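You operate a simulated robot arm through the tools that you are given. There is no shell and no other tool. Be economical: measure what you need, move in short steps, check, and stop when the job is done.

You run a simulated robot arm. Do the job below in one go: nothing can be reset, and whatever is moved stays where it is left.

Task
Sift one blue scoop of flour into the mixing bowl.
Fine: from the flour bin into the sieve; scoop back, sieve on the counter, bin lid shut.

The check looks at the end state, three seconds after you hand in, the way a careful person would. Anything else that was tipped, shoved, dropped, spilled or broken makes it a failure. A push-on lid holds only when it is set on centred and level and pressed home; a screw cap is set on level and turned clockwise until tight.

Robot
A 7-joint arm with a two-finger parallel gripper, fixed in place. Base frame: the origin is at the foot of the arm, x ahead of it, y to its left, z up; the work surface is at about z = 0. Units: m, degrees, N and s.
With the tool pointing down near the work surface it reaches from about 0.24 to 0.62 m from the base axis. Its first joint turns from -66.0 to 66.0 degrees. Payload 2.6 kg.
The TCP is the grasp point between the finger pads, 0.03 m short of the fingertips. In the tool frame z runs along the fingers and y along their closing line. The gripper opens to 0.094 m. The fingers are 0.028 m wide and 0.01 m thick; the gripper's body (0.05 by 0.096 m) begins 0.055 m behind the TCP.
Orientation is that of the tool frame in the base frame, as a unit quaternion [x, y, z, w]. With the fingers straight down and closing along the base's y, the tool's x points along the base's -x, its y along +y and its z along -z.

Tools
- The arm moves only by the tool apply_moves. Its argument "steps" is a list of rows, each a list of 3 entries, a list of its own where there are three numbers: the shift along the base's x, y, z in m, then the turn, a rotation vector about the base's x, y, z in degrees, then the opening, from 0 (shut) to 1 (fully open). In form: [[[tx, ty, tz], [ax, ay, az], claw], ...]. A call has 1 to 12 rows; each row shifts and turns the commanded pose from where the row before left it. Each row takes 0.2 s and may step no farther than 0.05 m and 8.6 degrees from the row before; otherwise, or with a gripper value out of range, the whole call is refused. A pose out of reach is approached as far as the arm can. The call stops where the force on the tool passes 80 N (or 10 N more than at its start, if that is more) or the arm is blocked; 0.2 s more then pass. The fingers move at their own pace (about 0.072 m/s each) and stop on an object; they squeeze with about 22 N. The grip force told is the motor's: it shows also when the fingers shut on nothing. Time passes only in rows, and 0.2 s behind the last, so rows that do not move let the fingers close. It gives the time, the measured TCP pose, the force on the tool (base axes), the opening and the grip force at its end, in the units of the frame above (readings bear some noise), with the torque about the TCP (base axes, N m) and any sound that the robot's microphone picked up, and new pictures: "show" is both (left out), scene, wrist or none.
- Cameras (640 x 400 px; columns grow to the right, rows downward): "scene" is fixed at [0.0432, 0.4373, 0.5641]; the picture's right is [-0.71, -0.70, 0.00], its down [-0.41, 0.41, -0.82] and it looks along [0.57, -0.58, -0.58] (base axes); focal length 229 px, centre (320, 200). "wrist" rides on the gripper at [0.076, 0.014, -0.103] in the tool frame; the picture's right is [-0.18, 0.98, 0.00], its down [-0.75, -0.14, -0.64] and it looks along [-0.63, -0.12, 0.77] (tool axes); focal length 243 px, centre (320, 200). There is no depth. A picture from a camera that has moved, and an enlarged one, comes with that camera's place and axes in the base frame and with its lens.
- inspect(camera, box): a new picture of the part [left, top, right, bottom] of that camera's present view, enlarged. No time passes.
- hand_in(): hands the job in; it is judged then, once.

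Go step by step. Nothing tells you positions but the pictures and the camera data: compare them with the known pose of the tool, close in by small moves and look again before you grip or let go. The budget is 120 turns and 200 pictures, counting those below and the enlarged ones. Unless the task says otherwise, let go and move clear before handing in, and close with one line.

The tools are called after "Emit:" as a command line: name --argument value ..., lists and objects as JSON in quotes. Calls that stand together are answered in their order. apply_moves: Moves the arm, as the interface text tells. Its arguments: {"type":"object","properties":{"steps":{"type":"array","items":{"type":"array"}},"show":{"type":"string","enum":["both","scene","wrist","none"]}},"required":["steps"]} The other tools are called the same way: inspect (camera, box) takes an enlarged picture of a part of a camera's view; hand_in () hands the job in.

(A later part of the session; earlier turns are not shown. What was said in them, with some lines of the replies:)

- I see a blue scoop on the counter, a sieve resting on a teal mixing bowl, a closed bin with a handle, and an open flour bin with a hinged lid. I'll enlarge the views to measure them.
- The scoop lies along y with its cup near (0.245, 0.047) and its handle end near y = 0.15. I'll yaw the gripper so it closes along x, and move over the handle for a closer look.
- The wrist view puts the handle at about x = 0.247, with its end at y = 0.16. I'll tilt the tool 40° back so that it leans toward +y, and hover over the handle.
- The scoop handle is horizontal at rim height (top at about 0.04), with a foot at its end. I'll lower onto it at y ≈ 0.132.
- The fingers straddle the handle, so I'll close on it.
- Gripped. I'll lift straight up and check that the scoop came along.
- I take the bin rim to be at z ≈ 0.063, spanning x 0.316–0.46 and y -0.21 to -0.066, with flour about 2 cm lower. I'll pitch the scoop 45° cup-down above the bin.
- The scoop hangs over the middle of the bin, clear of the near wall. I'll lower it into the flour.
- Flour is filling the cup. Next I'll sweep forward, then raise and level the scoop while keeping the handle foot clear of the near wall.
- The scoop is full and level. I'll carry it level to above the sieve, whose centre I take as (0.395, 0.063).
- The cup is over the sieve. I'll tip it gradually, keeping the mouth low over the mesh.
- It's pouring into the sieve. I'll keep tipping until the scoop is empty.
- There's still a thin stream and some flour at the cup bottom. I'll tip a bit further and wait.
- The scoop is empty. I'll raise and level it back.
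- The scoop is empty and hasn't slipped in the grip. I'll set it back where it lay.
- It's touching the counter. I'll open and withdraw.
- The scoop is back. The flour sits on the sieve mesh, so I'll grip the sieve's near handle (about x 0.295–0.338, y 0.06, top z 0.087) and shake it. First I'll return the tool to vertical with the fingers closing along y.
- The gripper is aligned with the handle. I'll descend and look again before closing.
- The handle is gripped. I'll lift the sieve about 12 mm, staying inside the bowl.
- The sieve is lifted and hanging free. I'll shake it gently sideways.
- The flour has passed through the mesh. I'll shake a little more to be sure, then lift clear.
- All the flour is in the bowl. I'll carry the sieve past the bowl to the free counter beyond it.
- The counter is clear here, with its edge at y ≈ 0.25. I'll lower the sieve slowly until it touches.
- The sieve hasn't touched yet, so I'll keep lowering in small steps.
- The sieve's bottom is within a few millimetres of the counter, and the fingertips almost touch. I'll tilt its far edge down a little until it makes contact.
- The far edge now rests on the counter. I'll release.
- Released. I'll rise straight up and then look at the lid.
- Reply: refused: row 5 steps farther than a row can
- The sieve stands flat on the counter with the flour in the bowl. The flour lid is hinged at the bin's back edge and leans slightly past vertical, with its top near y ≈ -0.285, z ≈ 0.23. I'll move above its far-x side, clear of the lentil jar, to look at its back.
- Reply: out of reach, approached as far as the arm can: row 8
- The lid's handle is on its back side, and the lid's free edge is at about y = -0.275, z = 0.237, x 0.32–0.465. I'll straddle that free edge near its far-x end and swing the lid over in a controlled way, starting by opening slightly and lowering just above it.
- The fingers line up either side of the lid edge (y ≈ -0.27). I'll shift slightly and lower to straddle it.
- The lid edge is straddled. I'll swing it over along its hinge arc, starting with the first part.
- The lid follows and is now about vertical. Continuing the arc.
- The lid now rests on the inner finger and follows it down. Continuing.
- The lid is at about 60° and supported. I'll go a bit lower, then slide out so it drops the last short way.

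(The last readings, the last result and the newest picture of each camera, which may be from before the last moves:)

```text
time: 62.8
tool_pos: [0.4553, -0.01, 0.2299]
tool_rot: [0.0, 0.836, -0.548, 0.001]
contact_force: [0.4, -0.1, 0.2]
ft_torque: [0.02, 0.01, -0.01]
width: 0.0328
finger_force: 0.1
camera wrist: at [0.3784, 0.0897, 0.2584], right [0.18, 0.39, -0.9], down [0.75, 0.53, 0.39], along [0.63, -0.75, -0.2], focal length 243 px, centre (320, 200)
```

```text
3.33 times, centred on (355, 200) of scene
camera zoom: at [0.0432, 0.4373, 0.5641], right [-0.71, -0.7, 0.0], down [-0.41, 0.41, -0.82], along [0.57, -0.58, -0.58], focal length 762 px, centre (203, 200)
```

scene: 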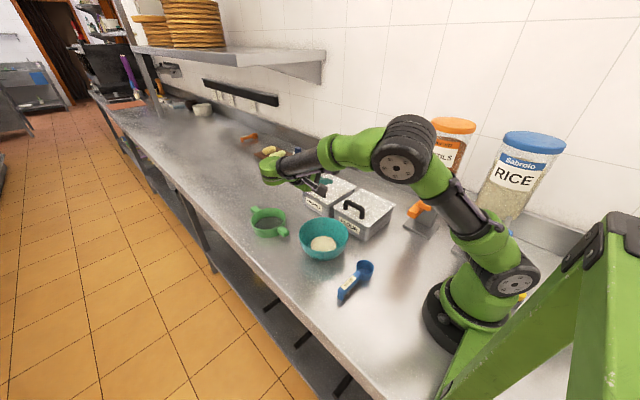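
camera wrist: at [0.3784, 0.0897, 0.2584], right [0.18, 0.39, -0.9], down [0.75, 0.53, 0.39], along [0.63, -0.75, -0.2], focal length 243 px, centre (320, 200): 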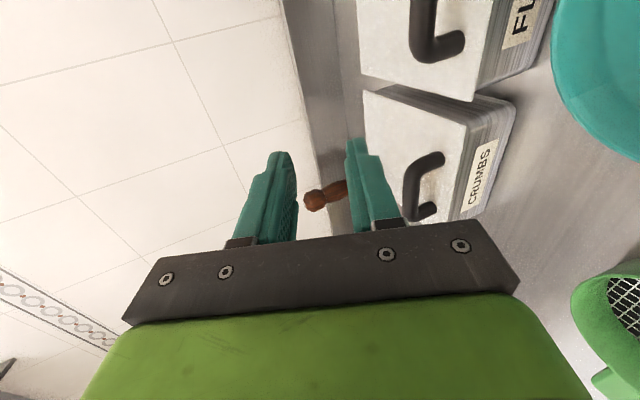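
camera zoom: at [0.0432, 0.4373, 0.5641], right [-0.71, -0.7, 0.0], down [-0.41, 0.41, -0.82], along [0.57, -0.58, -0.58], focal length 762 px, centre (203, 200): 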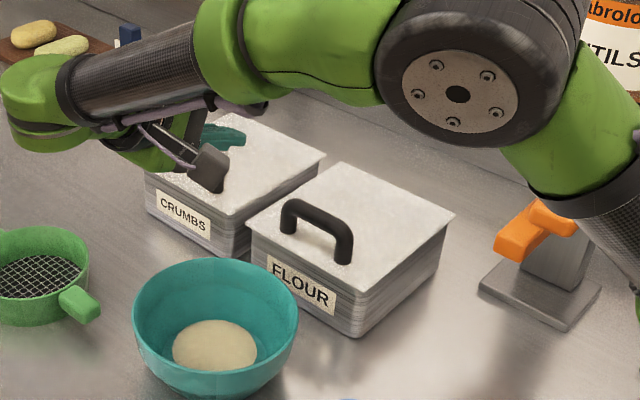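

The lid has dropped shut. I'll raise, straighten the tool and check the whole scene.

Emit:
apply_moves --steps '[[[-0.01, 0, 0.03], [0, 0, 0], 0.3], [[-0.01, 0, 0.02], [8, 0, 0], 0.2], [[-0.01, 0, 0.02], [8, 0, 0], 0.1], [[-0.01, 0, 0.01], [8, 0, 0], 0], [[-0.01, 0, 0], [8, 0, 0], 0], [[-0.01, 0, 0], [8, 0, 0], 0], [[-0.01, 0, 0], [8, 0, 0], 0], [[-0.01, 0, 0], [8, 0, 0], 0], [[-0.01, 0, 0], [8, 0, 0], 0], [[-0.01, 0, 0], [2.5, 0, 0], 0], [[0, 0, 0], [0, 0, 0], 0]]'

Emit:
inspect --camera "scene" --box '[290, 160, 410, 270]'

Emit:
inspect --camera "wrist" --box '[160, 0, 480, 200]'

```text
time: 65.2
tool_pos: [0.3552, -0.0073, 0.3096]
tool_rot: [0.0, 1.0, 0.001, 0.0]
contact_force: [-0.1, 0.4, 0.4]
ft_torque: [-0.01, -0.03, -0.02]
width: 0.0003
finger_force: 21.7
camera wrist: at [0.279, 0.005, 0.4128], right [0.18, 0.98, 0.0], down [0.75, -0.14, 0.64], along [0.63, -0.12, -0.77], focal length 243 px, centre (320, 200)
```

scene: 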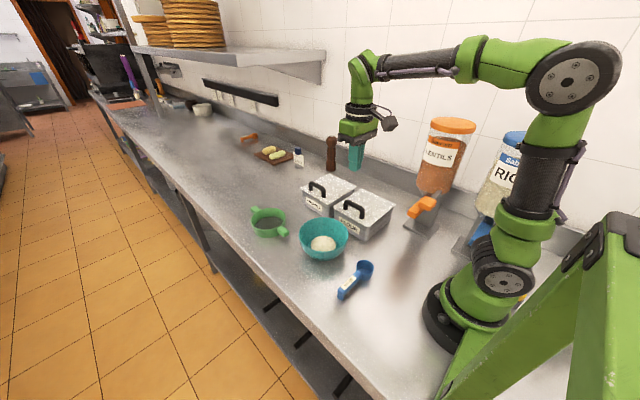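
wrist: 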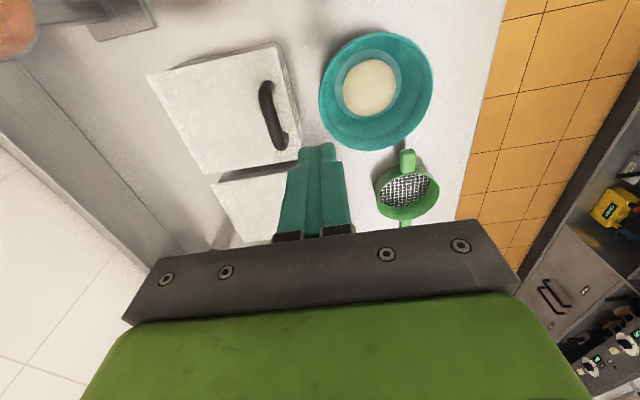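

```text
3.64 times, centred on (350, 215) of scene
camera zoom: at [0.0432, 0.4373, 0.5641], right [-0.71, -0.7, 0.0], down [-0.41, 0.41, -0.82], along [0.57, -0.58, -0.58], focal length 832 px, centre (211, 146)
```

zoom: 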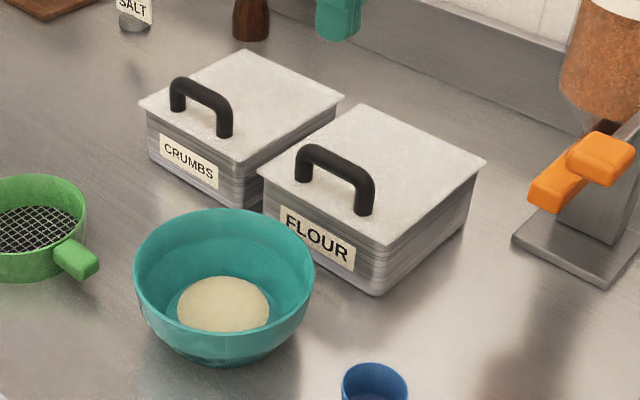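

```text
2.00 times, centred on (320, 100) of wrist
camera zoom: at [0.279, 0.005, 0.4128], right [0.18, 0.98, 0.0], down [0.75, -0.14, 0.64], along [0.63, -0.12, -0.77], focal length 485 px, centre (320, 400)
```

zoom: 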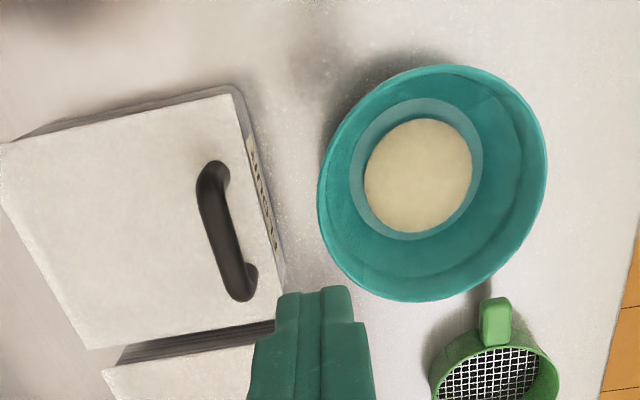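

The flour lid is flush, matching the crumbs bin. The sifted flour is in the bowl, the sieve stands on the counter, the scoop is back in its place, and the arm is clear, so I'm handing in.

Emit:
hand_in

```text
The job is handed in.
```

I sifted one 60 ml blue scoop of flour into the mixing bowl; the scoop is back in its place, the sieve is on the counter, and the flour bin lid is shut.
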